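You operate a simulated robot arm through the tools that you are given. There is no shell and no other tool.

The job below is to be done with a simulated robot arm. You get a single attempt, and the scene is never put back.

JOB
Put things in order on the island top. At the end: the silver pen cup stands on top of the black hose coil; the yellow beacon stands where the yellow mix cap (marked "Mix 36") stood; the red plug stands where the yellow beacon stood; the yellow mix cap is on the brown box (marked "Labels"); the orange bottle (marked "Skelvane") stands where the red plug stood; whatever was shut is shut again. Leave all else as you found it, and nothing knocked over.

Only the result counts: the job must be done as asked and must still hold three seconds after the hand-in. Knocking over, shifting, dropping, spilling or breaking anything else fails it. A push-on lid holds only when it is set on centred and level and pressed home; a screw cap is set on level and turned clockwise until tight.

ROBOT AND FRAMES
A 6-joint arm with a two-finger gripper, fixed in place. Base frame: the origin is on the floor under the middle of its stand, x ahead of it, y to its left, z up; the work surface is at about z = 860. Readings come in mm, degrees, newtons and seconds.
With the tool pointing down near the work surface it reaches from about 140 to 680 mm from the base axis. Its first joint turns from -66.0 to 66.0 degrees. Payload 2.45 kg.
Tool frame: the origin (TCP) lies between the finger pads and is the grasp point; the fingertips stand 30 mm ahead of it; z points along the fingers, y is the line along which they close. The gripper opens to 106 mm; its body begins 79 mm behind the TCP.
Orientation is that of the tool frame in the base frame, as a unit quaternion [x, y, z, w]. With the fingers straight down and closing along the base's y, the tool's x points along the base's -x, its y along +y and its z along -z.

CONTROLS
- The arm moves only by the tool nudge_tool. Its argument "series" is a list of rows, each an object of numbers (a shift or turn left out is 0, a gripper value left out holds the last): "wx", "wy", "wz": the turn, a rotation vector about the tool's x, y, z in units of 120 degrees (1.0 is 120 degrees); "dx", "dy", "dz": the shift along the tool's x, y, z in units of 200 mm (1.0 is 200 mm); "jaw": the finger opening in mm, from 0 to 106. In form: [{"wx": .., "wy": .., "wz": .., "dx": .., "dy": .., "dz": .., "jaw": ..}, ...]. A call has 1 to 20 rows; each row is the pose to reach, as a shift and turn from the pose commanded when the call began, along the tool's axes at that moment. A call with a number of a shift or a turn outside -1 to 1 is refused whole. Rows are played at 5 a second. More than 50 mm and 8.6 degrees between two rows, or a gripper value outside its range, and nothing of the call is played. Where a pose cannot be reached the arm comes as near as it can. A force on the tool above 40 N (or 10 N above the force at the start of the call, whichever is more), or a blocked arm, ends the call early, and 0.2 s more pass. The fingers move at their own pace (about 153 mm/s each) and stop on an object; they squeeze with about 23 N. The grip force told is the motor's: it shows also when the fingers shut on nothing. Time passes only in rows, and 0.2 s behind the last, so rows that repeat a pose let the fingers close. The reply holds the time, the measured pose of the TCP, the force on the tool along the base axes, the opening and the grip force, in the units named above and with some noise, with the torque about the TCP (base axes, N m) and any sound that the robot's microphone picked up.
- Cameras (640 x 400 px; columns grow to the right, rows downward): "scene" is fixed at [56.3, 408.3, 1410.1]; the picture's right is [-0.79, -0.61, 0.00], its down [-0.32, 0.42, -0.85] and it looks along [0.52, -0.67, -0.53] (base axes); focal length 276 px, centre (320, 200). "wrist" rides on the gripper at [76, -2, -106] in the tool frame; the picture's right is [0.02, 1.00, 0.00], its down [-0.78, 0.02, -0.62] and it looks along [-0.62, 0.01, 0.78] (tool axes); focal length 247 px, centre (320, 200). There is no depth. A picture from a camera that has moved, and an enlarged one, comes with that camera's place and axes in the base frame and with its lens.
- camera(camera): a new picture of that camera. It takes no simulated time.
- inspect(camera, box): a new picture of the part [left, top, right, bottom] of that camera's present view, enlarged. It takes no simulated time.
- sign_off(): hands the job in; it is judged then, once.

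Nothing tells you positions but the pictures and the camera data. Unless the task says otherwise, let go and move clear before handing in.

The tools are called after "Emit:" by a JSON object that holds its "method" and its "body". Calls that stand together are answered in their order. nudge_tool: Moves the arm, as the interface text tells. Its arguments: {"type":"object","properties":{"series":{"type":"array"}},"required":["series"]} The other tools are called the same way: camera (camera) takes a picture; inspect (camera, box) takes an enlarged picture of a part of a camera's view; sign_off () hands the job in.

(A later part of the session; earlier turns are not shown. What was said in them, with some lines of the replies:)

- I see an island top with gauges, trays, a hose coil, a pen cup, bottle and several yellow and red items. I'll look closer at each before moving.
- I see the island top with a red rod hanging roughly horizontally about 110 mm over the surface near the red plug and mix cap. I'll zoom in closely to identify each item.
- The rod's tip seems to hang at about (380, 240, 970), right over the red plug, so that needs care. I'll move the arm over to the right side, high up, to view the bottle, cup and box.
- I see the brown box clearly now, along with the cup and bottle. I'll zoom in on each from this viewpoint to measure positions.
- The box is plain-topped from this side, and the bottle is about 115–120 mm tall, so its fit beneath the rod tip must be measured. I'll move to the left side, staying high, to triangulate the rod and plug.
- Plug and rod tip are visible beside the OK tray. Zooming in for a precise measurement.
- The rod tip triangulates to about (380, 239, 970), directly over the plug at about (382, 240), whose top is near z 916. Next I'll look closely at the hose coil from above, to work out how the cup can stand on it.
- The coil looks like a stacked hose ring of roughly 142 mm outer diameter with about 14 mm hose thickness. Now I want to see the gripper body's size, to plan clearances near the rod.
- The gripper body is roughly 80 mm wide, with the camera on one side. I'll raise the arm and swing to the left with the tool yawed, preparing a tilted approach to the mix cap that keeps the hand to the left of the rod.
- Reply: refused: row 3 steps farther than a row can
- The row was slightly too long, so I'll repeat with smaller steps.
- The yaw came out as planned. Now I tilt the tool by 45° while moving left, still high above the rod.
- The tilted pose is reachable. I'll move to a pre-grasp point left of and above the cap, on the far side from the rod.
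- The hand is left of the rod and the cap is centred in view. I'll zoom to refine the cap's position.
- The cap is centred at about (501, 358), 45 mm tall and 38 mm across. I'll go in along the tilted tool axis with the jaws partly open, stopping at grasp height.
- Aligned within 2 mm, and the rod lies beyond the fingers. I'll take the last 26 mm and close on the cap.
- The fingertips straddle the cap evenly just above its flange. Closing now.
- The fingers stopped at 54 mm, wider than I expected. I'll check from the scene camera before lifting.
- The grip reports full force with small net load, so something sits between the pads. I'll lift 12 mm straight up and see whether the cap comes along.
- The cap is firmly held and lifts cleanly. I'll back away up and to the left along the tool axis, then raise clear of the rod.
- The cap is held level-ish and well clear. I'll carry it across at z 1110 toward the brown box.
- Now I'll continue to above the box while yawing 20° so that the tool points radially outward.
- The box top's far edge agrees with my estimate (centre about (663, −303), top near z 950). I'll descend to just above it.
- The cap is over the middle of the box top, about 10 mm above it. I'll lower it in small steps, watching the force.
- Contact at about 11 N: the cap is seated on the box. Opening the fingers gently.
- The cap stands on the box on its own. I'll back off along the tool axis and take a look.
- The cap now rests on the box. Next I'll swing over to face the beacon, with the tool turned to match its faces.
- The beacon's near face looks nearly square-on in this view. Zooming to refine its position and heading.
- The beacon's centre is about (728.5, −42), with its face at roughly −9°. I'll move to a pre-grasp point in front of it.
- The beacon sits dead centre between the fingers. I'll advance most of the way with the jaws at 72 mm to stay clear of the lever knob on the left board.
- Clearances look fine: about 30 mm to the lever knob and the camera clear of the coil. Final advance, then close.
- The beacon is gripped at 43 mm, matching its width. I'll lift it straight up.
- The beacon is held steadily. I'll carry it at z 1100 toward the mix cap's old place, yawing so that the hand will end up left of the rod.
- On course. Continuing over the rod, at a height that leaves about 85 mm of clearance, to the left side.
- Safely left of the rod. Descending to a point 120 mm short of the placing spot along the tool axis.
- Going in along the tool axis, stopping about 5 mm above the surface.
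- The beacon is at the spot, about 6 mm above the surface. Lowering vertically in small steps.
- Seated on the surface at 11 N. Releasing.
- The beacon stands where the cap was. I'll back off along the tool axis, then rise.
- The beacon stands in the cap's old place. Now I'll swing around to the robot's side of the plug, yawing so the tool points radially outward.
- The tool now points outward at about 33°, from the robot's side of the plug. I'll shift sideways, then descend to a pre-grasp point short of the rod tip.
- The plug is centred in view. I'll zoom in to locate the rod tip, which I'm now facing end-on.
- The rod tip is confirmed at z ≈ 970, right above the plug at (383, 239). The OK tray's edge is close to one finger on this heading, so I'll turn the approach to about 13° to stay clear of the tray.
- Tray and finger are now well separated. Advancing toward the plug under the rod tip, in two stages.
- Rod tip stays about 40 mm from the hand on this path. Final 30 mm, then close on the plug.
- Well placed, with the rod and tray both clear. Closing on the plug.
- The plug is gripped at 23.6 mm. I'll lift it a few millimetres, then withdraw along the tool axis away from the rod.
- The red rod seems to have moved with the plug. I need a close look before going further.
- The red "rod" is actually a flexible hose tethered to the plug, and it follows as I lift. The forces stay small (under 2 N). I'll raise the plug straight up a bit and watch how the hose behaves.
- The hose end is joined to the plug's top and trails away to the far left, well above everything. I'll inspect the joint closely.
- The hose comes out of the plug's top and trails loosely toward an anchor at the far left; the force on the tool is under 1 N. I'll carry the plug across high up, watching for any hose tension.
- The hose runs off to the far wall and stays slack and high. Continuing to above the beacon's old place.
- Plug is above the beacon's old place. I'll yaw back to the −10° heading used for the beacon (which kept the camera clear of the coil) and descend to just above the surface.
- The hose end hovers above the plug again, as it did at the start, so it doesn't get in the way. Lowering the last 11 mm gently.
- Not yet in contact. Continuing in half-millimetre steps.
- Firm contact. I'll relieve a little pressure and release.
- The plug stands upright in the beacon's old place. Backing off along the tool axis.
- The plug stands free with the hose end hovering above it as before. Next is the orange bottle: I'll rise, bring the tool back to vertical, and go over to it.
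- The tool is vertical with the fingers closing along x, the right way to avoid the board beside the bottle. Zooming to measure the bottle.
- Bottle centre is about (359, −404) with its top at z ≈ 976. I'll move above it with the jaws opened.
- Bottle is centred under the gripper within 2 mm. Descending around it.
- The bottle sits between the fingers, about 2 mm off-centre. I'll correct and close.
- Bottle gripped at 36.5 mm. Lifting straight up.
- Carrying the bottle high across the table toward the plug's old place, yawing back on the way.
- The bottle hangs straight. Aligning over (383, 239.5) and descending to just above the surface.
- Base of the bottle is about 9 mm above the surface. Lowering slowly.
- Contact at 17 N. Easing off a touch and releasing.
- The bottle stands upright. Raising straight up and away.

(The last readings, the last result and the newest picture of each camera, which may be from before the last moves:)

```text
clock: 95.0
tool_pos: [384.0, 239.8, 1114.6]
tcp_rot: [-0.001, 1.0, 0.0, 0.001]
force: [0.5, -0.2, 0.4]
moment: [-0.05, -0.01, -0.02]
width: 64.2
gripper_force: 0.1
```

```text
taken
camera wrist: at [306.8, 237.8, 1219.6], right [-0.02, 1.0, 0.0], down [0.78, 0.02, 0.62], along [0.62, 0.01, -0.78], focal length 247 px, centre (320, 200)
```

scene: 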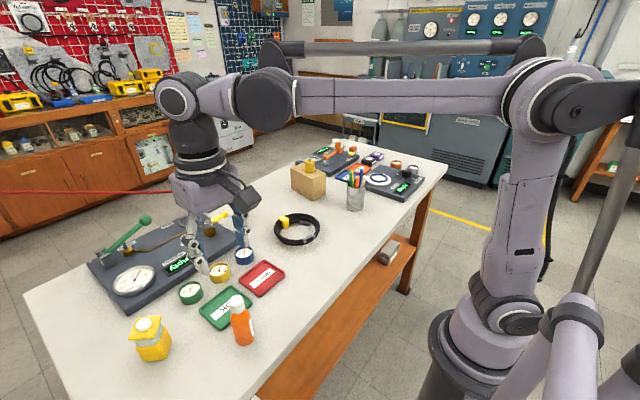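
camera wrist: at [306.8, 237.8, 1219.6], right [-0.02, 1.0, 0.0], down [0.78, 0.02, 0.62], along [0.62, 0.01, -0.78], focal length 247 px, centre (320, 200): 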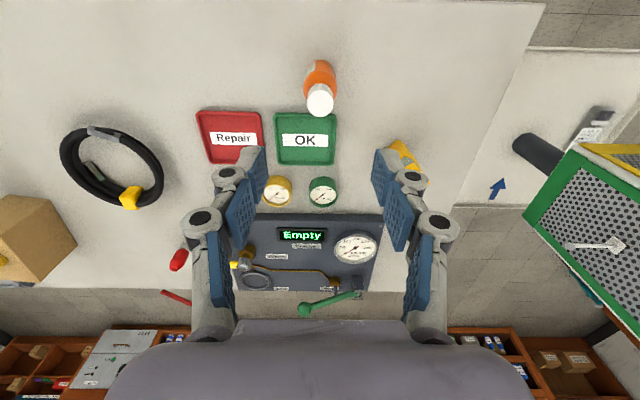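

All good so far. Before handling the cup I want the coil's height profile, so I'll take a low side view of it with the tilted wrist camera.

Emit:
{"method": "nudge_tool", "body": {"series": [{"dx": 0.03, "dy": -0.17}, {"dx": 0.06, "dy": -0.34}, {"dx": 0.09, "dy": -0.51}, {"dx": 0.12, "dy": -0.68}, {"dx": 0.15, "dy": -0.85}, {"dx": 0.17, "dy": -1.0}]}}

Emit:
{"method": "nudge_tool", "body": {"series": [{"dx": 0.0, "dy": -0.1, "dz": 0.1, "wy": -0.0625}, {"dx": 0.0, "dy": -0.2, "dz": 0.2, "wy": -0.125}, {"dx": 0.0, "dy": -0.3, "dz": 0.35, "wy": -0.1875}, {"dx": 0.0, "dy": -0.4, "dz": 0.5, "wy": -0.25}, {"dx": 0.0, "dy": -0.5, "dz": 0.65, "wy": -0.3125}, {"dx": 0.0, "dy": -0.6, "dz": 0.8, "wy": -0.375}, {"dx": 0.0, "dy": -0.6, "dz": 0.9, "wy": -0.375}, {"dx": 0.0, "dy": -0.6, "dz": 0.9, "wy": -0.375}]}}

Emit:
{"method": "camera", "body": {"camera": "wrist"}}

Emit:
{"method": "camera", "body": {"camera": "scene"}}

```text
clock: 96.4
tool_pos: [349.3, 40.5, 1114.9]
tcp_rot: [-0.001, 1.0, 0.0, 0.001]
force: [0.1, -0.7, 0.4]
moment: [0.03, 0.0, 0.0]
width: 64.1
gripper_force: 0.1
```

```text
clock: 98.2
tool_pos: [349.0, -80.0, 932.6]
tcp_rot: [-0.001, 0.924, 0.001, 0.383]
force: [0.3, 1.1, -0.1]
moment: [0.04, 0.01, -0.02]
width: 64.2
gripper_force: 0.0
```

```text
taken
camera wrist: at [220.8, -82.1, 953.3], right [-0.02, 1.0, -0.01], down [0.11, 0.02, 0.99], along [0.99, 0.01, -0.11], focal length 247 px, centre (320, 200)
```

wrist: 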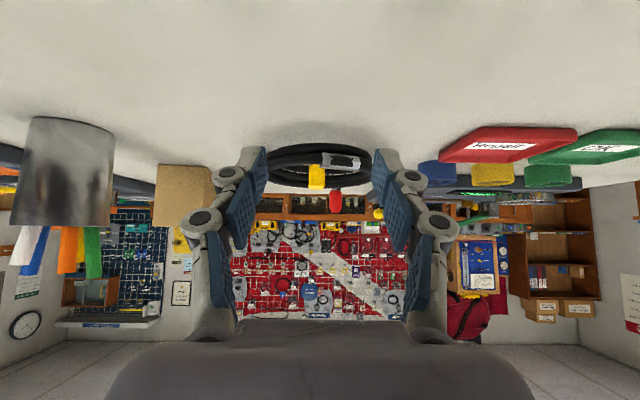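

```text
taken
```

scene: 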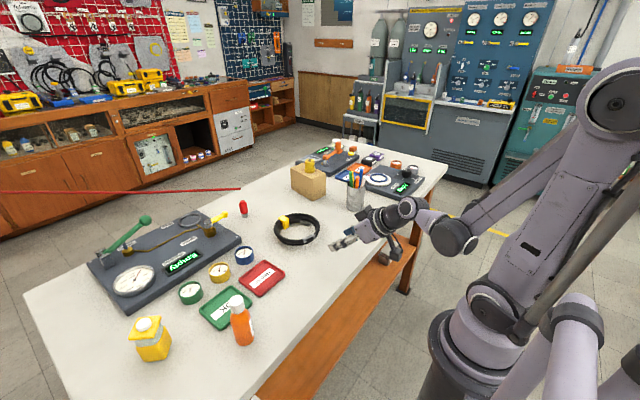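

Emit:
{"method": "inspect", "body": {"camera": "wrist", "box": [250, 130, 390, 210]}}

Emit:
{"method": "inspect", "body": {"camera": "wrist", "box": [0, 90, 160, 300]}}

```text
4.57 times, centred on (320, 170) of wrist
camera zoom: at [220.8, -82.1, 953.3], right [-0.02, 1.0, -0.01], down [0.11, 0.02, 0.99], along [0.99, 0.01, -0.11], focal length 1129 px, centre (320, 337)
```

zoom: 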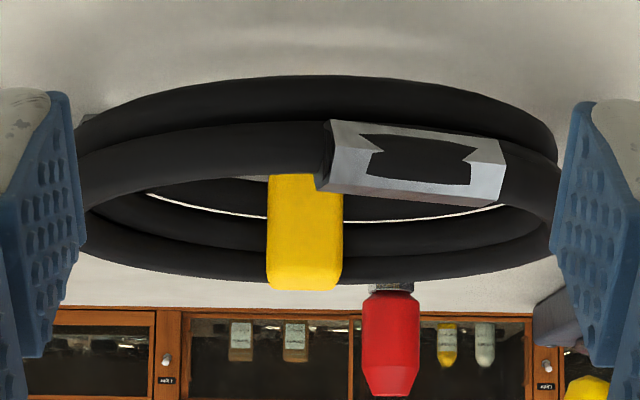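

```text
1.90 times, centred on (80, 195) of wrist
camera zoom: at [220.8, -82.1, 953.3], right [-0.02, 1.0, -0.01], down [0.11, 0.02, 0.99], along [0.99, 0.01, -0.11], focal length 470 px, centre (777, 210)
```

zoom: 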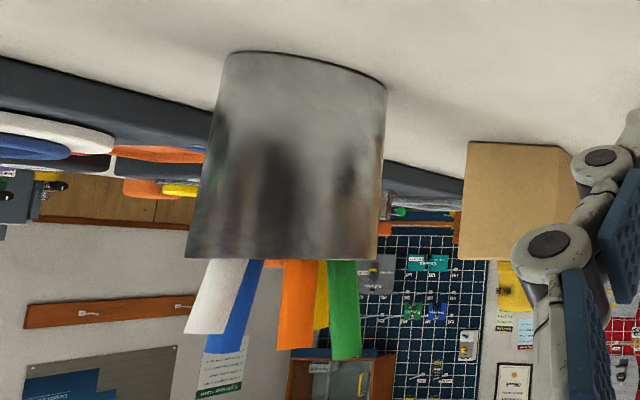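

From this side view: the coil's top is nearly level at z ≈ 893–899 with a 14 mm hose, the yellow clip and the connector stand slightly proud at about 900, and the cup is 93 mm tall with pens reaching about 1004. I'll probe with closed fingers whether the coil's middle is open.

Emit:
{"method": "nudge_tool", "body": {"series": [{"dx": -0.12, "dz": -0.06, "wy": 0.05, "jaw": 20}, {"dx": -0.25, "dz": -0.02, "wy": 0.1, "jaw": 0}, {"dx": -0.38, "dz": 0.05, "wy": 0.16, "jaw": 0}, {"dx": -0.51, "dz": 0.12, "wy": 0.22, "jaw": 0}, {"dx": -0.64, "dz": 0.19, "wy": 0.28, "jaw": 0}, {"dx": -0.77, "dz": 0.26, "wy": 0.34, "jaw": 0}, {"dx": -0.891, "dz": 0.325, "wy": 0.375, "jaw": 0}, {"dx": -0.891, "dz": 0.325, "wy": 0.375, "jaw": 0}]}}

Emit:
{"method": "camera", "body": {"camera": "wrist"}}

Emit:
{"method": "camera", "body": {"camera": "scene"}}

```text
clock: 100.0
tool_pos: [523.0, -79.9, 1013.4]
tcp_rot: [0.0, 1.0, 0.0, 0.0]
force: [-0.4, -0.8, -1.2]
moment: [0.04, 0.02, 0.0]
width: 0.0
gripper_force: 23.2
```

```text
taken
camera wrist: at [446.6, -82.0, 1119.1], right [-0.02, 1.0, 0.0], down [0.78, 0.02, 0.62], along [0.62, 0.01, -0.78], focal length 247 px, centre (320, 200)
```

wrist: 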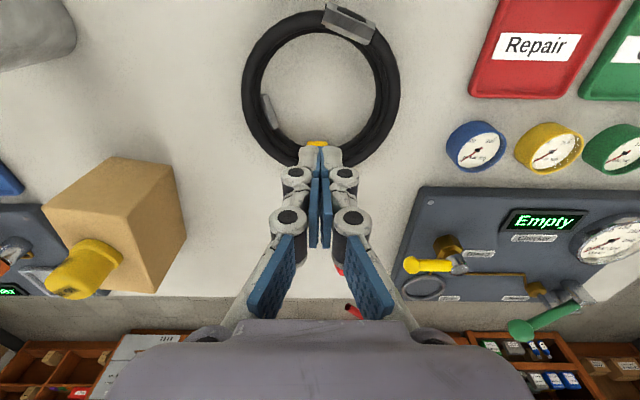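

```text
taken
```

scene: 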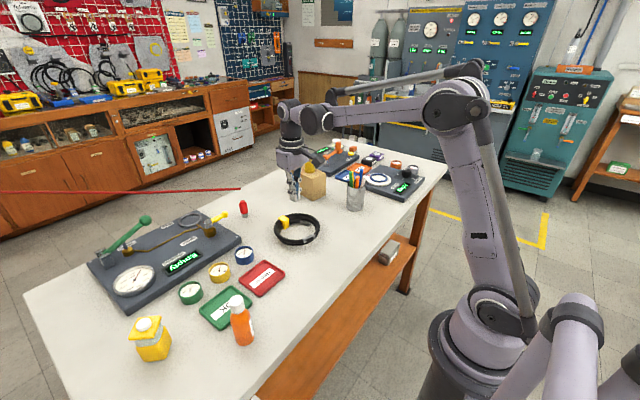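

Fingers are closed above the coil's centre. Lowering to probe whether there is anything solid in the middle.

Emit:
{"method": "nudge_tool", "body": {"series": [{"dz": 0.1}, {"dz": 0.2}, {"dz": 0.3}, {"dz": 0.34}, {"dz": 0.37}, {"dz": 0.4}, {"dz": 0.43}, {"dz": 0.46}, {"dz": 0.49}, {"dz": 0.49}]}}

Emit:
{"method": "camera", "body": {"camera": "wrist"}}

Emit:
{"method": "inspect", "body": {"camera": "scene", "box": [240, 150, 360, 260]}}

```text
clock: 101.9
tool_pos: [522.9, -80.1, 923.2]
tcp_rot: [0.0, 1.0, 0.0, 0.001]
force: [-1.8, 0.6, 9.7]
moment: [-0.03, 0.07, -0.02]
width: 5.8
gripper_force: 23.0
stopped in row 9: the force on the tool passed its limit at 55 N (the readings are from after the stop); the commanded pose is now the measured one
```

```text
taken
camera wrist: at [445.3, -82.0, 1029.4], right [-0.02, 1.0, 0.0], down [0.78, 0.02, 0.62], along [0.62, 0.01, -0.78], focal length 247 px, centre (320, 200)
```

wrist: 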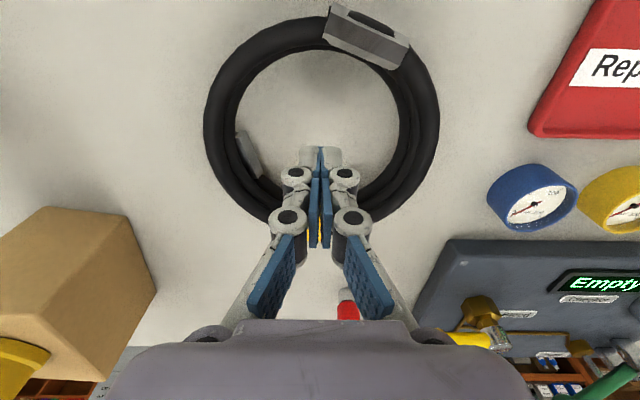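

```text
3.64 times, centred on (300, 205) of scene
camera zoom: at [56.1, 408.4, 1410.1], right [-0.79, -0.61, 0.0], down [-0.32, 0.42, -0.85], along [0.52, -0.67, -0.53], focal length 1002 px, centre (393, 182)
```

zoom: 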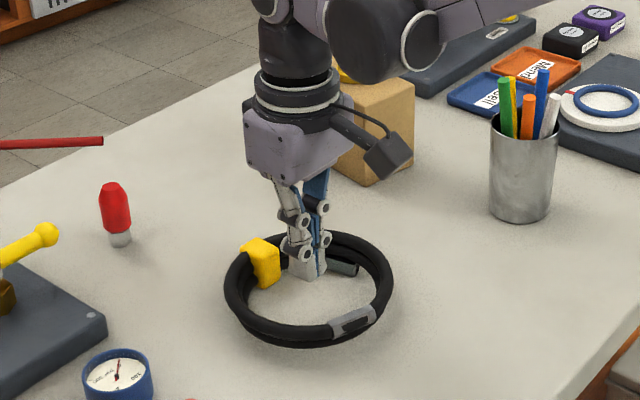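

The probe met something solid at z ≈ 893 in the middle of the coil, so its inside is filled for contact and the cup can stand at its centre. Raising and opening, then over to the cup.

Emit:
{"method": "nudge_tool", "body": {"series": [{"dz": -0.05}, {"dz": -0.2}, {"dz": -0.4}, {"dz": -0.6}, {"dz": -0.76}, {"dz": -0.76, "jaw": 50}, {"dz": -0.76, "jaw": 98}]}}

Emit:
{"method": "nudge_tool", "body": {"series": [{"dx": 0.1, "dy": -0.17}, {"dx": 0.2, "dy": -0.34}, {"dx": 0.32, "dy": -0.51}, {"dx": 0.42, "dy": -0.68}, {"dx": 0.5, "dy": -0.85}, {"dx": 0.55, "dy": -1.0}, {"dx": 0.55, "dy": -1.0}]}}

Emit:
{"method": "camera", "body": {"camera": "wrist"}}

Emit:
{"method": "camera", "body": {"camera": "scene"}}

```text
clock: 103.5
tool_pos: [522.1, -79.7, 1076.6]
tcp_rot: [0.0, 1.0, 0.001, 0.001]
force: [-0.9, -0.5, 0.0]
moment: [-0.01, -0.05, -0.02]
width: 98.3
gripper_force: 0.0
```

```text
clock: 105.1
tool_pos: [411.0, -279.8, 1074.1]
tcp_rot: [0.0, 1.0, 0.001, 0.0]
force: [0.5, -0.3, 0.1]
moment: [0.04, -0.02, -0.01]
width: 98.2
gripper_force: 0.0
```

```text
taken
camera wrist: at [335.3, -282.3, 1180.1], right [-0.02, 1.0, 0.0], down [0.78, 0.02, 0.62], along [0.62, 0.01, -0.78], focal length 247 px, centre (320, 200)
```

wrist: 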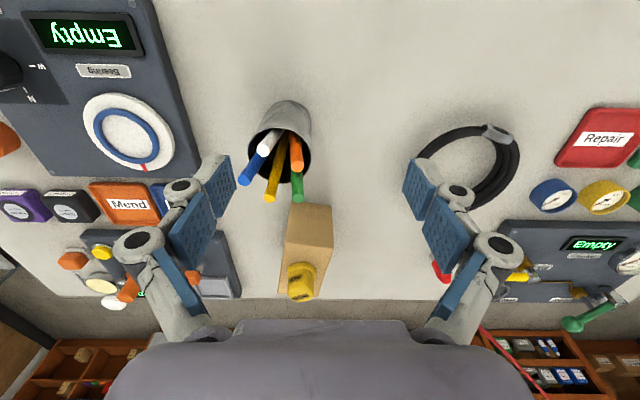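

```text
taken
```

scene: 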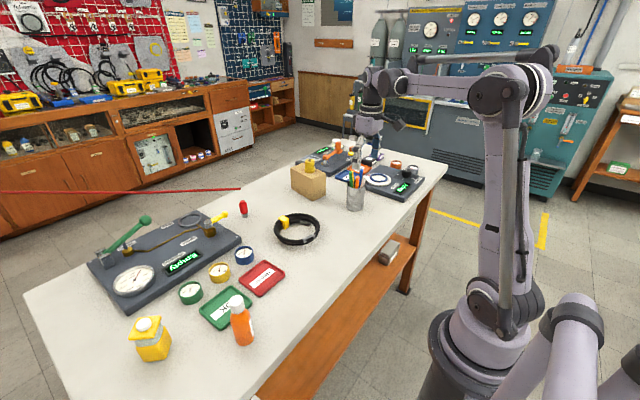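

Emit:
{"method": "inspect", "body": {"camera": "wrist", "box": [220, 80, 340, 220]}}

Emit:
{"method": "inspect", "body": {"camera": "wrist", "box": [400, 100, 540, 220]}}

Emit:
{"method": "inspect", "body": {"camera": "scene", "box": [240, 150, 400, 260]}}

```text
2.86 times, centred on (280, 150) of wrist
camera zoom: at [335.3, -282.3, 1180.1], right [-0.02, 1.0, 0.0], down [0.78, 0.02, 0.62], along [0.62, 0.01, -0.78], focal length 706 px, centre (434, 343)
```

zoom: 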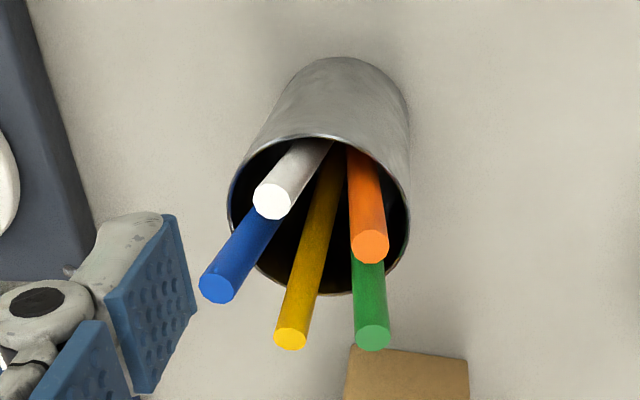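

```text
3.33 times, centred on (470, 160) of wrist
camera zoom: at [335.3, -282.3, 1180.1], right [-0.02, 1.0, 0.0], down [0.78, 0.02, 0.62], along [0.62, 0.01, -0.78], focal length 823 px, centre (-180, 333)
```

zoom: 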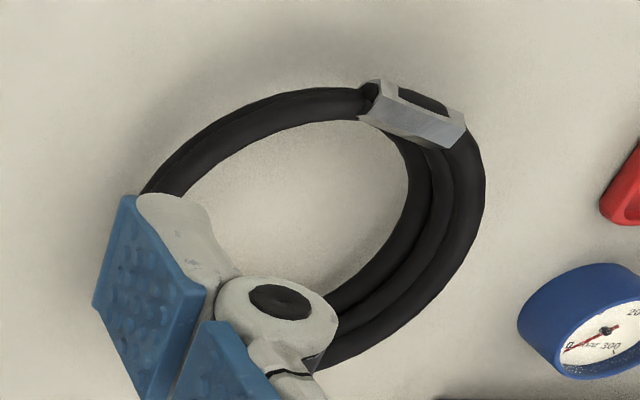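

```text
3.64 times, centred on (320, 205) of scene
camera zoom: at [56.3, 408.3, 1410.1], right [-0.79, -0.61, 0.0], down [-0.32, 0.42, -0.85], along [0.52, -0.67, -0.53], focal length 1002 px, centre (320, 182)
```

zoom: 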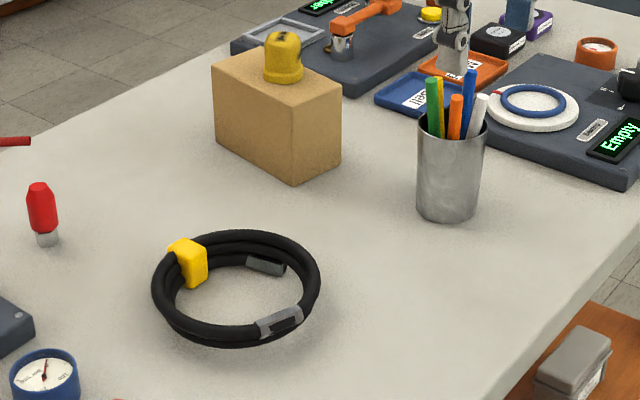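

The cup's centre is about (459, −322), rim diameter 66 mm at z ≈ 953; pens lean within the rim's outline. I'll move above it and check alignment.

Emit:
{"method": "nudge_tool", "body": {"series": [{"dx": -0.08, "dy": -0.07}, {"dx": -0.16, "dy": -0.14}, {"dx": -0.24, "dy": -0.211}, {"dx": -0.24, "dy": -0.211}]}}

Emit:
{"method": "camera", "body": {"camera": "wrist"}}

Emit:
{"method": "inspect", "body": {"camera": "wrist", "box": [240, 40, 400, 220]}}

```text
clock: 106.1
tool_pos: [459.6, -322.8, 1074.9]
tcp_rot: [-0.001, 1.0, 0.0, 0.001]
force: [-0.2, -0.1, 0.6]
moment: [0.01, 0.03, 0.01]
width: 98.4
gripper_force: 0.1
```

```text
taken
camera wrist: at [383.8, -324.9, 1180.0], right [-0.02, 1.0, 0.0], down [0.78, 0.02, 0.62], along [0.62, 0.01, -0.78], focal length 247 px, centre (320, 200)
```

wrist: 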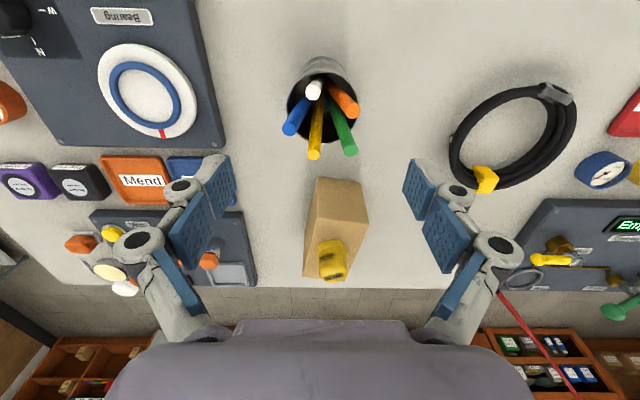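

```text
2.22 times, centred on (320, 130) of wrist
camera zoom: at [383.8, -324.9, 1180.0], right [-0.02, 1.0, 0.0], down [0.78, 0.02, 0.62], along [0.62, 0.01, -0.78], focal length 549 px, centre (320, 356)
```

zoom: 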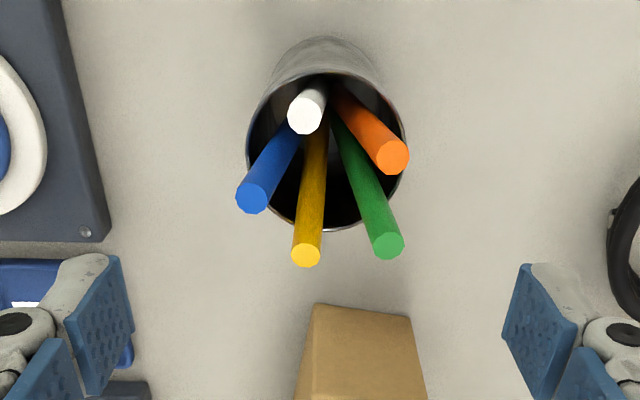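

Well aligned over the cup (within about 1 mm). Descending with the jaws wide open around cup and pens.

Emit:
{"method": "nudge_tool", "body": {"series": [{"dz": 0.1}, {"dz": 0.2}, {"dz": 0.3}, {"dz": 0.4}, {"dz": 0.5}, {"dz": 0.58}, {"dz": 0.64}, {"dz": 0.68}, {"dz": 0.68}]}}

Emit:
{"method": "camera", "body": {"camera": "wrist"}}

Emit:
{"method": "inspect", "body": {"camera": "scene", "box": [290, 110, 420, 220]}}

```text
clock: 108.1
tool_pos: [460.7, -321.2, 939.3]
tcp_rot: [-0.001, 1.0, 0.0, 0.001]
force: [0.5, 0.5, 0.5]
moment: [0.02, 0.0, 0.01]
width: 98.2
gripper_force: 0.1
```

```text
taken
camera wrist: at [383.9, -324.5, 1044.4], right [-0.02, 1.0, 0.0], down [0.78, 0.02, 0.62], along [0.62, 0.01, -0.78], focal length 247 px, centre (320, 200)
```

wrist: 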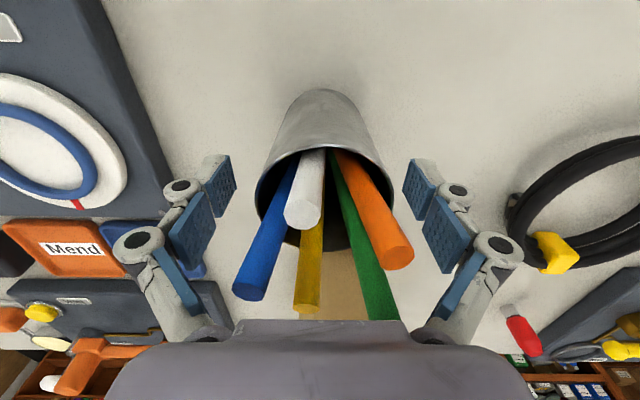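

```text
3.64 times, centred on (355, 165) of scene
camera zoom: at [56.3, 408.3, 1410.1], right [-0.79, -0.61, 0.0], down [-0.32, 0.42, -0.85], along [0.52, -0.67, -0.53], focal length 1002 px, centre (193, 327)
```

zoom: 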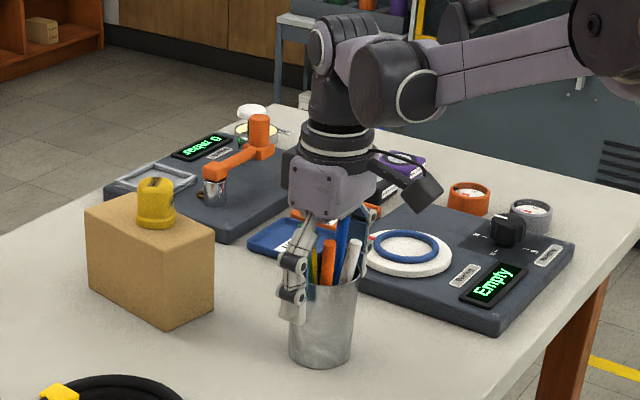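

No contact, pens clear of the palm. Closing gently on the cup.

Emit:
{"method": "nudge_tool", "body": {"series": [{"jaw": 85}, {"jaw": 76}, {"jaw": 70}, {"jaw": 66}, {"jaw": 60}, {"jaw": 50}, {"jaw": 50}]}}

Emit:
{"method": "camera", "body": {"camera": "wrist"}}

Emit:
{"method": "inspect", "body": {"camera": "scene", "box": [290, 110, 420, 220]}}

```text
clock: 109.7
tool_pos: [460.6, -321.4, 938.3]
tcp_rot: [-0.001, 1.0, 0.0, 0.001]
force: [0.8, 1.2, 2.6]
moment: [-0.02, 0.02, 0.01]
width: 63.3
gripper_force: 22.8
```

```text
taken
camera wrist: at [383.9, -324.3, 1044.7], right [-0.02, 1.0, 0.0], down [0.78, 0.02, 0.62], along [0.62, 0.01, -0.78], focal length 247 px, centre (320, 200)
```

wrist: 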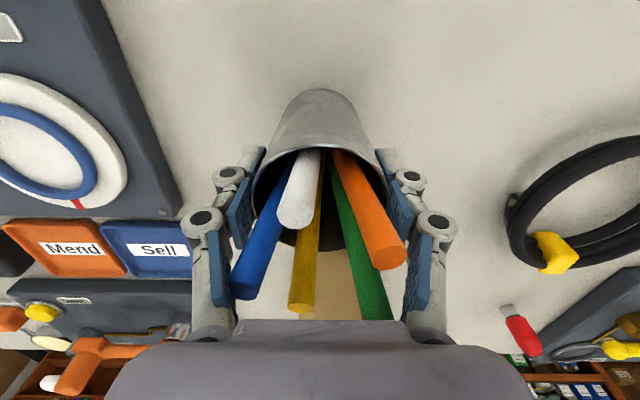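

```text
3.64 times, centred on (355, 165) of scene
camera zoom: at [56.2, 408.4, 1410.1], right [-0.79, -0.61, 0.0], down [-0.32, 0.42, -0.85], along [0.52, -0.67, -0.53], focal length 1002 px, centre (193, 327)
```

zoom: 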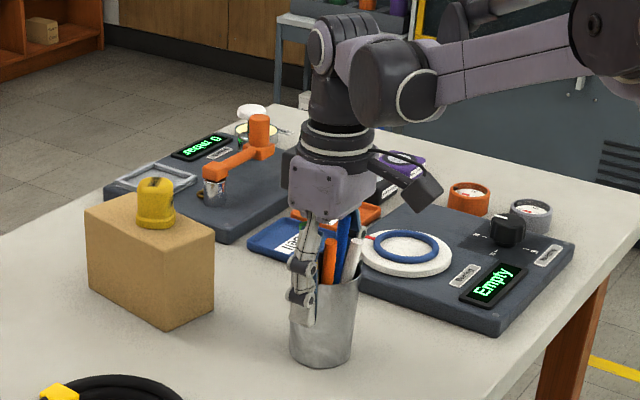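

Cup gripped at its upper body (63 mm). Lifting slowly.

Emit:
{"method": "nudge_tool", "body": {"series": [{"dz": -0.02}, {"dz": -0.05}, {"dz": -0.1}, {"dz": -0.16}, {"dz": -0.23}, {"dz": -0.3}, {"dz": -0.37}, {"dz": -0.44}, {"dz": -0.5}, {"dz": -0.5}]}}

Emit:
{"method": "camera", "body": {"camera": "wrist"}}

Emit:
{"method": "inspect", "body": {"camera": "scene", "box": [290, 90, 420, 220]}}

```text
clock: 111.9
tool_pos: [460.3, -322.2, 1040.0]
tcp_rot: [0.0, 1.0, -0.001, 0.001]
force: [0.0, -0.2, -2.3]
moment: [-0.02, -0.01, 0.01]
width: 63.5
gripper_force: 22.8
```

```text
taken
camera wrist: at [383.8, -324.8, 1144.8], right [-0.02, 1.0, 0.0], down [0.78, 0.02, 0.62], along [0.62, 0.01, -0.78], focal length 247 px, centre (320, 200)
```

wrist: 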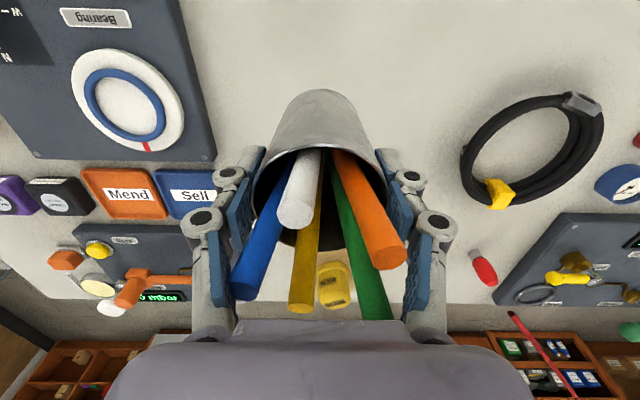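

```text
3.08 times, centred on (355, 155) of scene
camera zoom: at [56.3, 408.3, 1410.1], right [-0.79, -0.61, 0.0], down [-0.32, 0.42, -0.85], along [0.52, -0.67, -0.53], focal length 848 px, centre (212, 338)
```

zoom: 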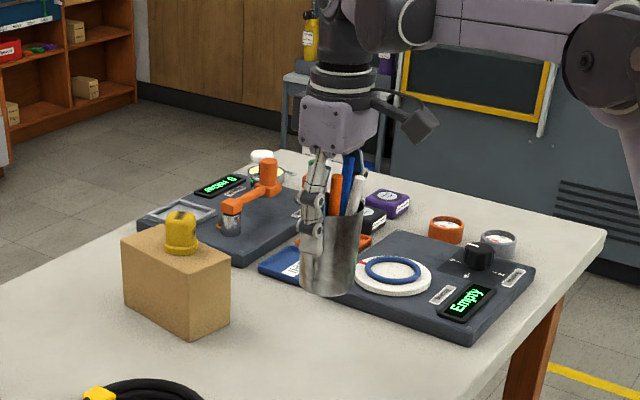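

The cup hangs level. I'll re-measure the coil from here before carrying the cup over.

Emit:
{"method": "inspect", "body": {"camera": "wrist", "box": [440, 80, 620, 220]}}

```text
2.86 times, centred on (530, 150) of wrist
camera zoom: at [383.8, -324.8, 1144.8], right [-0.02, 1.0, 0.0], down [0.78, 0.02, 0.62], along [0.62, 0.01, -0.78], focal length 706 px, centre (-280, 343)
```

zoom: 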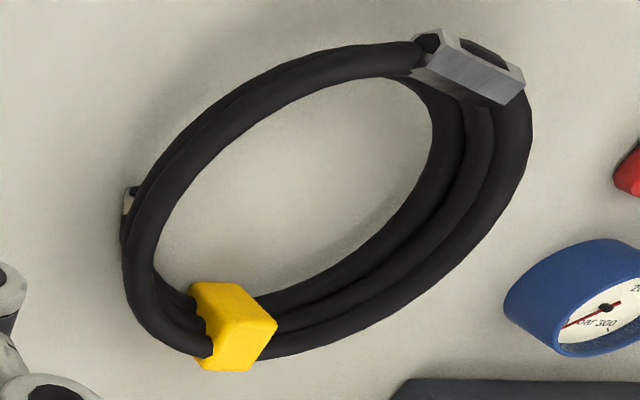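

Coil centre confirmed at about (521, −81). Carrying the cup there slowly at a safe height.

Emit:
{"method": "nudge_tool", "body": {"series": [{"dx": -0.02, "dy": 0.06}, {"dx": -0.05, "dy": 0.16}, {"dx": -0.08, "dy": 0.29}, {"dx": -0.11, "dy": 0.42}, {"dx": -0.15, "dy": 0.55}, {"dx": -0.18, "dy": 0.68}, {"dx": -0.21, "dy": 0.8}, {"dx": -0.24, "dy": 0.91}, {"dx": -0.26, "dy": 1.0}, {"dx": -0.26, "dy": 1.0}]}}

Emit:
{"method": "nudge_tool", "body": {"series": [{"dx": -0.015, "dy": 0.06}, {"dx": -0.03, "dy": 0.13}, {"dx": -0.0435, "dy": 0.206}, {"dx": -0.0435, "dy": 0.206}]}}

Emit:
{"method": "camera", "body": {"camera": "wrist"}}

Emit:
{"method": "inspect", "body": {"camera": "scene", "box": [220, 130, 360, 260]}}

```text
clock: 114.1
tool_pos: [512.5, -122.7, 1039.3]
tcp_rot: [0.0, 1.0, 0.0, 0.0]
force: [0.1, 0.2, -2.2]
moment: [0.02, -0.02, 0.0]
width: 63.1
gripper_force: 23.2
```

```text
clock: 115.1
tool_pos: [521.5, -80.0, 1037.9]
tcp_rot: [0.0, 1.0, 0.0, 0.0]
force: [-0.3, 0.4, -1.5]
moment: [0.0, 0.02, 0.0]
width: 63.2
gripper_force: 23.3
```

```text
taken
camera wrist: at [444.6, -83.0, 1144.6], right [-0.02, 1.0, 0.0], down [0.78, 0.02, 0.62], along [0.62, 0.01, -0.78], focal length 247 px, centre (320, 200)
```

wrist: 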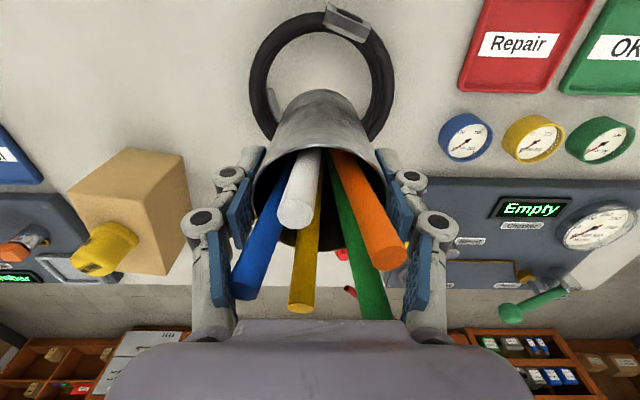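

```text
3.08 times, centred on (290, 195) of scene
camera zoom: at [56.3, 408.3, 1410.1], right [-0.79, -0.61, 0.0], down [-0.32, 0.42, -0.85], along [0.52, -0.67, -0.53], focal length 848 px, centre (412, 215)
```

zoom: 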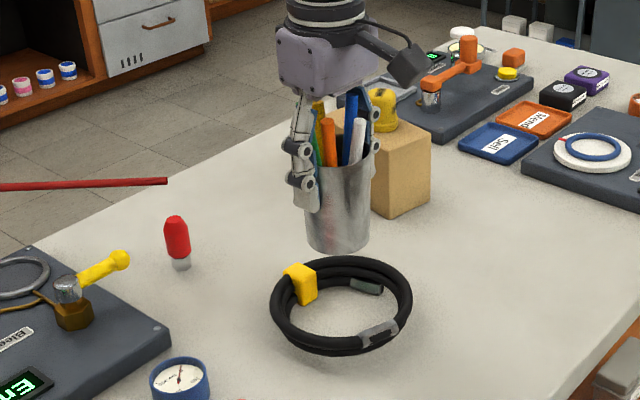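

The cup is centred over the coil. Descending, first to a few millimetres above the expected contact height.

Emit:
{"method": "nudge_tool", "body": {"series": [{"dz": 0.05}, {"dz": 0.12}, {"dz": 0.19}, {"dz": 0.25}, {"dz": 0.29}, {"dz": 0.29}]}}

Emit:
{"method": "inspect", "body": {"camera": "scene", "box": [220, 130, 360, 260]}}

Emit:
{"method": "inspect", "body": {"camera": "wrist", "box": [200, 0, 440, 200]}}

```text
clock: 116.5
tool_pos: [521.5, -80.7, 980.4]
tcp_rot: [0.0, 1.0, 0.0, 0.001]
force: [0.2, -0.2, -2.0]
moment: [0.0, -0.04, -0.02]
width: 63.2
gripper_force: 22.4
```

```text
3.08 times, centred on (290, 195) of scene
camera zoom: at [56.3, 408.3, 1410.1], right [-0.79, -0.61, 0.0], down [-0.32, 0.42, -0.85], along [0.52, -0.67, -0.53], focal length 848 px, centre (412, 215)
```

zoom: 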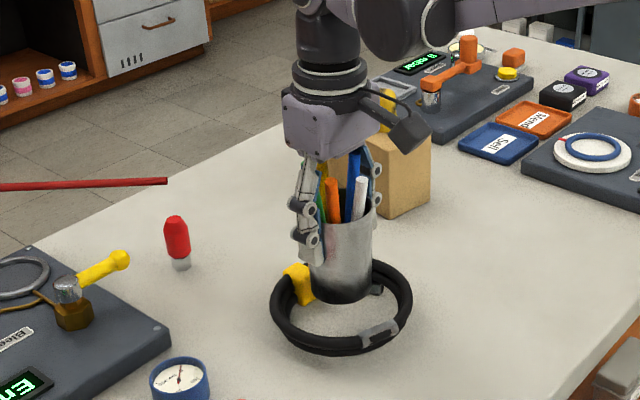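

```text
2.00 times, centred on (320, 100) of wrist
camera zoom: at [444.6, -83.1, 1086.4], right [-0.02, 1.0, 0.0], down [0.78, 0.02, 0.62], along [0.62, 0.01, -0.78], focal length 494 px, centre (320, 400)
```

zoom: 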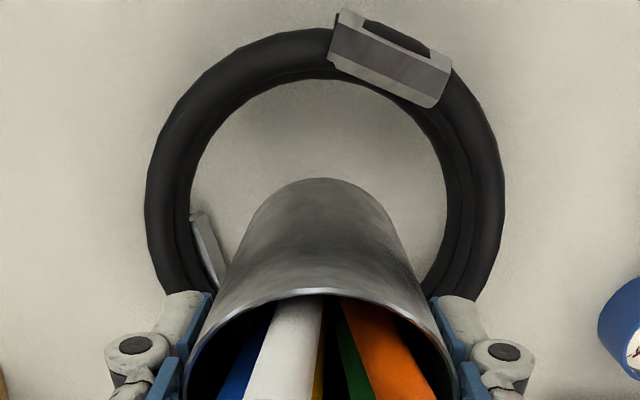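

Cup base is centred within the ring, about 9 mm above the probed level. Lowering gently until contact.

Emit:
{"method": "nudge_tool", "body": {"series": [{"dz": 0.015}, {"dz": 0.028}, {"dz": 0.036}, {"dz": 0.042}, {"dz": 0.046}, {"dz": 0.046}]}}

```text
clock: 117.9
tool_pos: [521.0, -79.7, 972.2]
tcp_rot: [0.0, 1.0, 0.0, 0.001]
force: [0.6, 2.4, 13.1]
moment: [0.01, 0.06, -0.01]
width: 63.5
gripper_force: 23.1
```

Contact at the expected height. I'll ease the pressure and open slightly, keeping the fingers close in case the cup isn't supported.

Emit:
{"method": "nudge_tool", "body": {"series": [{"dz": -0.003}, {"dz": -0.003}, {"dz": -0.003, "jaw": 66}, {"dz": -0.003, "jaw": 69}, {"dz": -0.003, "jaw": 69}, {"dz": -0.003, "jaw": 69}]}}

Emit:
{"method": "inspect", "body": {"camera": "scene", "box": [220, 130, 360, 260]}}

Emit:
{"method": "inspect", "body": {"camera": "wrist", "box": [200, 0, 440, 200]}}

```text
clock: 119.3
tool_pos: [520.6, -81.3, 972.2]
tcp_rot: [0.0, 1.0, 0.0, 0.002]
force: [-0.3, -0.6, 1.1]
moment: [-0.01, -0.05, -0.01]
width: 69.1
gripper_force: 0.0
```

```text
3.08 times, centred on (290, 195) of scene
camera zoom: at [56.3, 408.3, 1410.1], right [-0.79, -0.61, 0.0], down [-0.32, 0.42, -0.85], along [0.52, -0.67, -0.53], focal length 848 px, centre (412, 215)
```

zoom: 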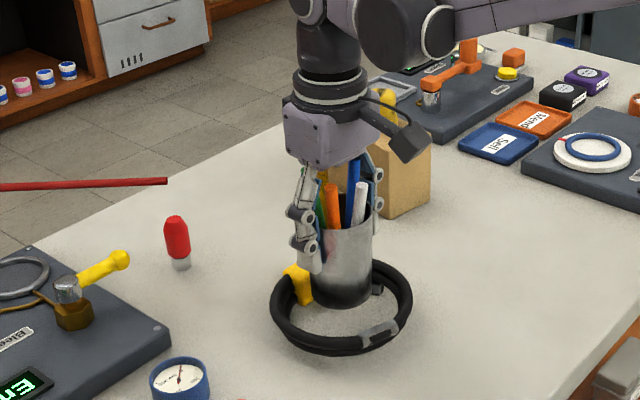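

```text
2.00 times, centred on (320, 100) of wrist
camera zoom: at [444.5, -83.2, 1078.2], right [-0.02, 1.0, 0.0], down [0.78, 0.02, 0.62], along [0.62, 0.01, -0.78], focal length 494 px, centre (320, 400)
```

zoom: 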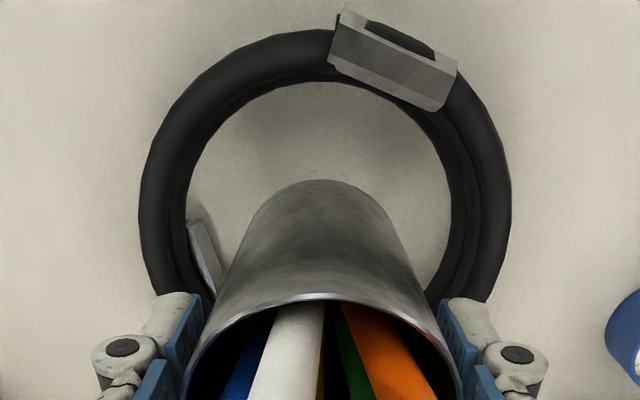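

The cup stays put, upright, supported by the coil. Opening fully and rising straight up.

Emit:
{"method": "nudge_tool", "body": {"series": [{"jaw": 76}, {"jaw": 86}, {"jaw": 98}, {"jaw": 98}, {"dz": -0.05}, {"dz": -0.12}, {"dz": -0.22}, {"dz": -0.34}, {"dz": -0.46}, {"dz": -0.58}, {"dz": -0.7}, {"dz": -0.82}, {"dz": -0.82}]}}

Emit:
{"method": "camera", "body": {"camera": "wrist"}}

Emit:
{"method": "camera", "body": {"camera": "scene"}}

Emit:
{"method": "inspect", "body": {"camera": "scene", "box": [220, 130, 360, 260]}}

```text
clock: 122.1
tool_pos: [520.5, -81.0, 1136.1]
tcp_rot: [0.0, 1.0, 0.0, 0.001]
force: [0.3, 0.1, 0.3]
moment: [0.03, 0.02, 0.02]
width: 98.1
gripper_force: 0.0
```

```text
taken
camera wrist: at [443.7, -83.0, 1241.8], right [-0.02, 1.0, 0.0], down [0.78, 0.02, 0.62], along [0.62, 0.01, -0.78], focal length 247 px, centre (320, 200)
```

wrist: 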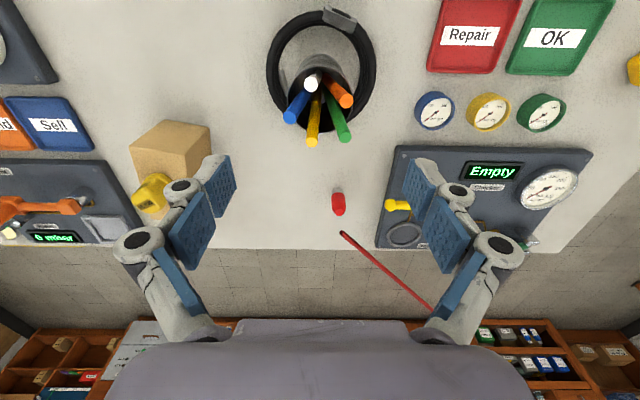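

```text
taken
```

scene: 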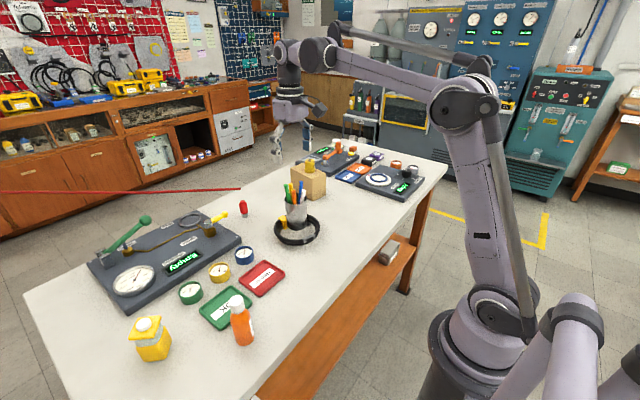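

```text
3.08 times, centred on (290, 195) of scene
camera zoom: at [56.3, 408.3, 1410.1], right [-0.79, -0.61, 0.0], down [-0.32, 0.42, -0.85], along [0.52, -0.67, -0.53], focal length 848 px, centre (412, 215)
```

zoom: 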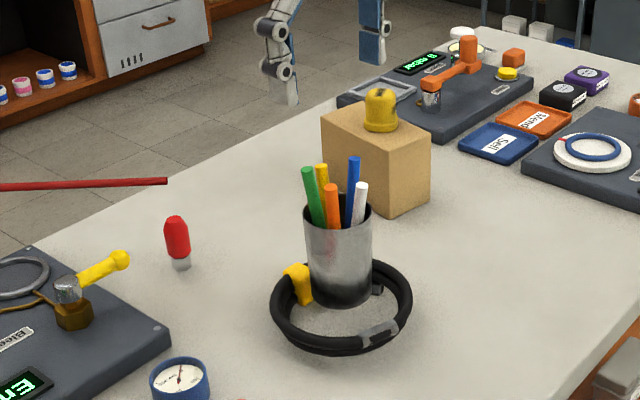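

Everything appears in place and the cup stands upright on the coil. I'll retreat to near the starting pose and make a final check of every item.

Emit:
{"method": "nudge_tool", "body": {"series": [{"dz": -0.1}, {"dx": 0.15, "dy": 0.07, "dz": -0.12}, {"dx": 0.3, "dy": 0.15, "dz": -0.12}, {"dx": 0.45, "dy": 0.22, "dz": -0.12}, {"dx": 0.6, "dy": 0.3, "dz": -0.12}, {"dx": 0.75, "dy": 0.37, "dz": -0.12}, {"dx": 0.89, "dy": 0.44, "dz": -0.12}, {"dx": 0.89, "dy": 0.44, "dz": -0.12}, {"dx": 0.89, "dy": 0.44, "dz": -0.12}, {"dx": 0.89, "dy": 0.44, "dz": -0.12}, {"dx": 0.89, "dy": 0.44, "dz": -0.12}]}}

Emit:
{"method": "camera", "body": {"camera": "wrist"}}

Emit:
{"method": "inspect", "body": {"camera": "scene", "box": [60, 180, 300, 370]}}

Emit:
{"method": "inspect", "body": {"camera": "scene", "box": [220, 130, 440, 260]}}

```text
clock: 124.5
tool_pos: [342.4, 6.8, 1160.3]
tcp_rot: [0.0, 1.0, 0.0, 0.001]
force: [0.2, 0.3, -0.5]
moment: [-0.04, -0.02, 0.02]
width: 98.1
gripper_force: 0.1
```

```text
taken
camera wrist: at [265.6, 3.8, 1266.5], right [-0.02, 1.0, 0.0], down [0.78, 0.02, 0.62], along [0.62, 0.01, -0.78], focal length 247 px, centre (320, 200)
```

wrist: 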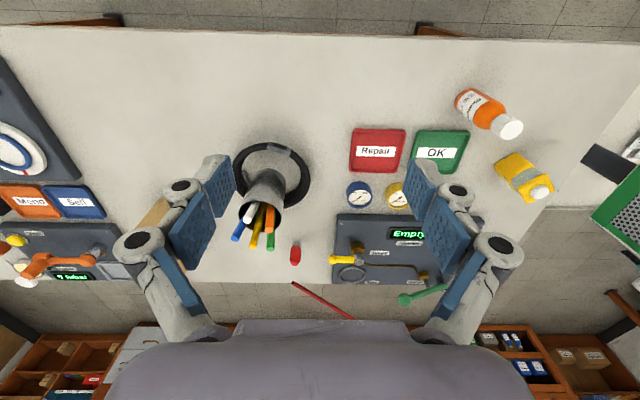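

```text
2.11 times, centred on (180, 275) of scene
camera zoom: at [56.3, 408.3, 1410.1], right [-0.79, -0.61, 0.0], down [-0.32, 0.42, -0.85], along [0.52, -0.67, -0.53], focal length 580 px, centre (615, 42)
```

zoom: 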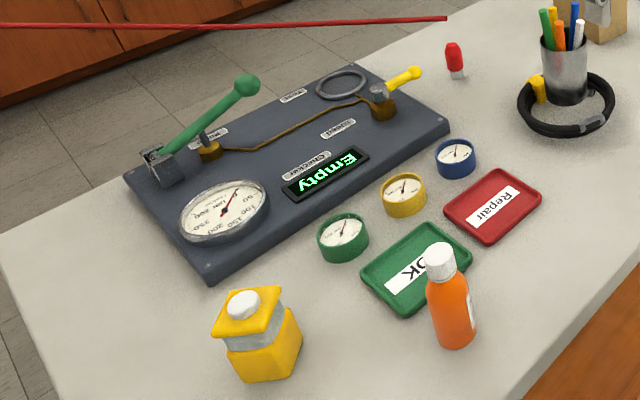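

```text
2.91 times, centred on (330, 195) of scene
camera zoom: at [56.3, 408.3, 1410.1], right [-0.79, -0.61, 0.0], down [-0.32, 0.42, -0.85], along [0.52, -0.67, -0.53], focal length 802 px, centre (291, 214)
```

zoom: 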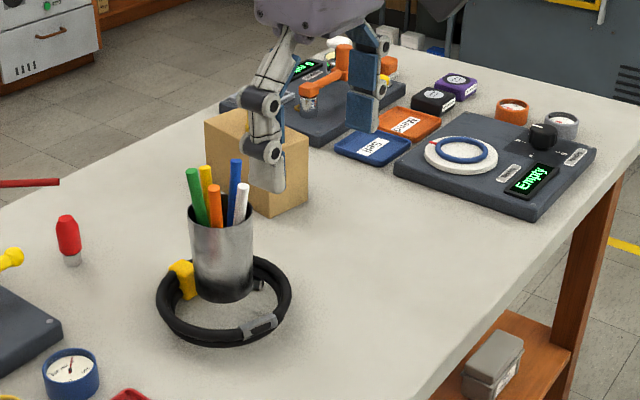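

All five moves are done. The bottle, beacon and plug stand at their new spots, the mix cap is on the box and the cup stands on the coil. Gauges, trays and boards look unmoved, nothing was opened, and the arm is clear, so I'm handing in.

Emit:
{"method": "sign_off", "body": {}}

```text
The job is handed in.
```

I've handed the job in, with every item placed as asked; I don't have the judging result. In the last pictures I took, everything stood upright and nothing had been knocked over:

- **Pen cup:** it stands on the black hose coil, centred in the ring. It looks as if it hovers over the open middle, but a probe with closed fingers met something solid there. The cup stayed put after I let go.
- **Yellow beacon:** it stands where the mix cap stood, within about 1 mm by my readings.
- **Red plug:** it stands where the beacon stood, also within about 1 mm. The red hose I first took for a fixed rod follows the plug, so its end now hovers above the plug's new spot.
- **Mix cap:** it is on the brown box. I never saw the "Labels" mark, but it is the only brown box on the island top.
- **Orange bottle:** it stands where the plug stood, within about 1 mm, with its cap still on.

I opened nothing, so there was nothing to shut again. The gauges, trays and boards look unmoved compared with the first pictures. The arm is back near its starting pose, clear of the table.
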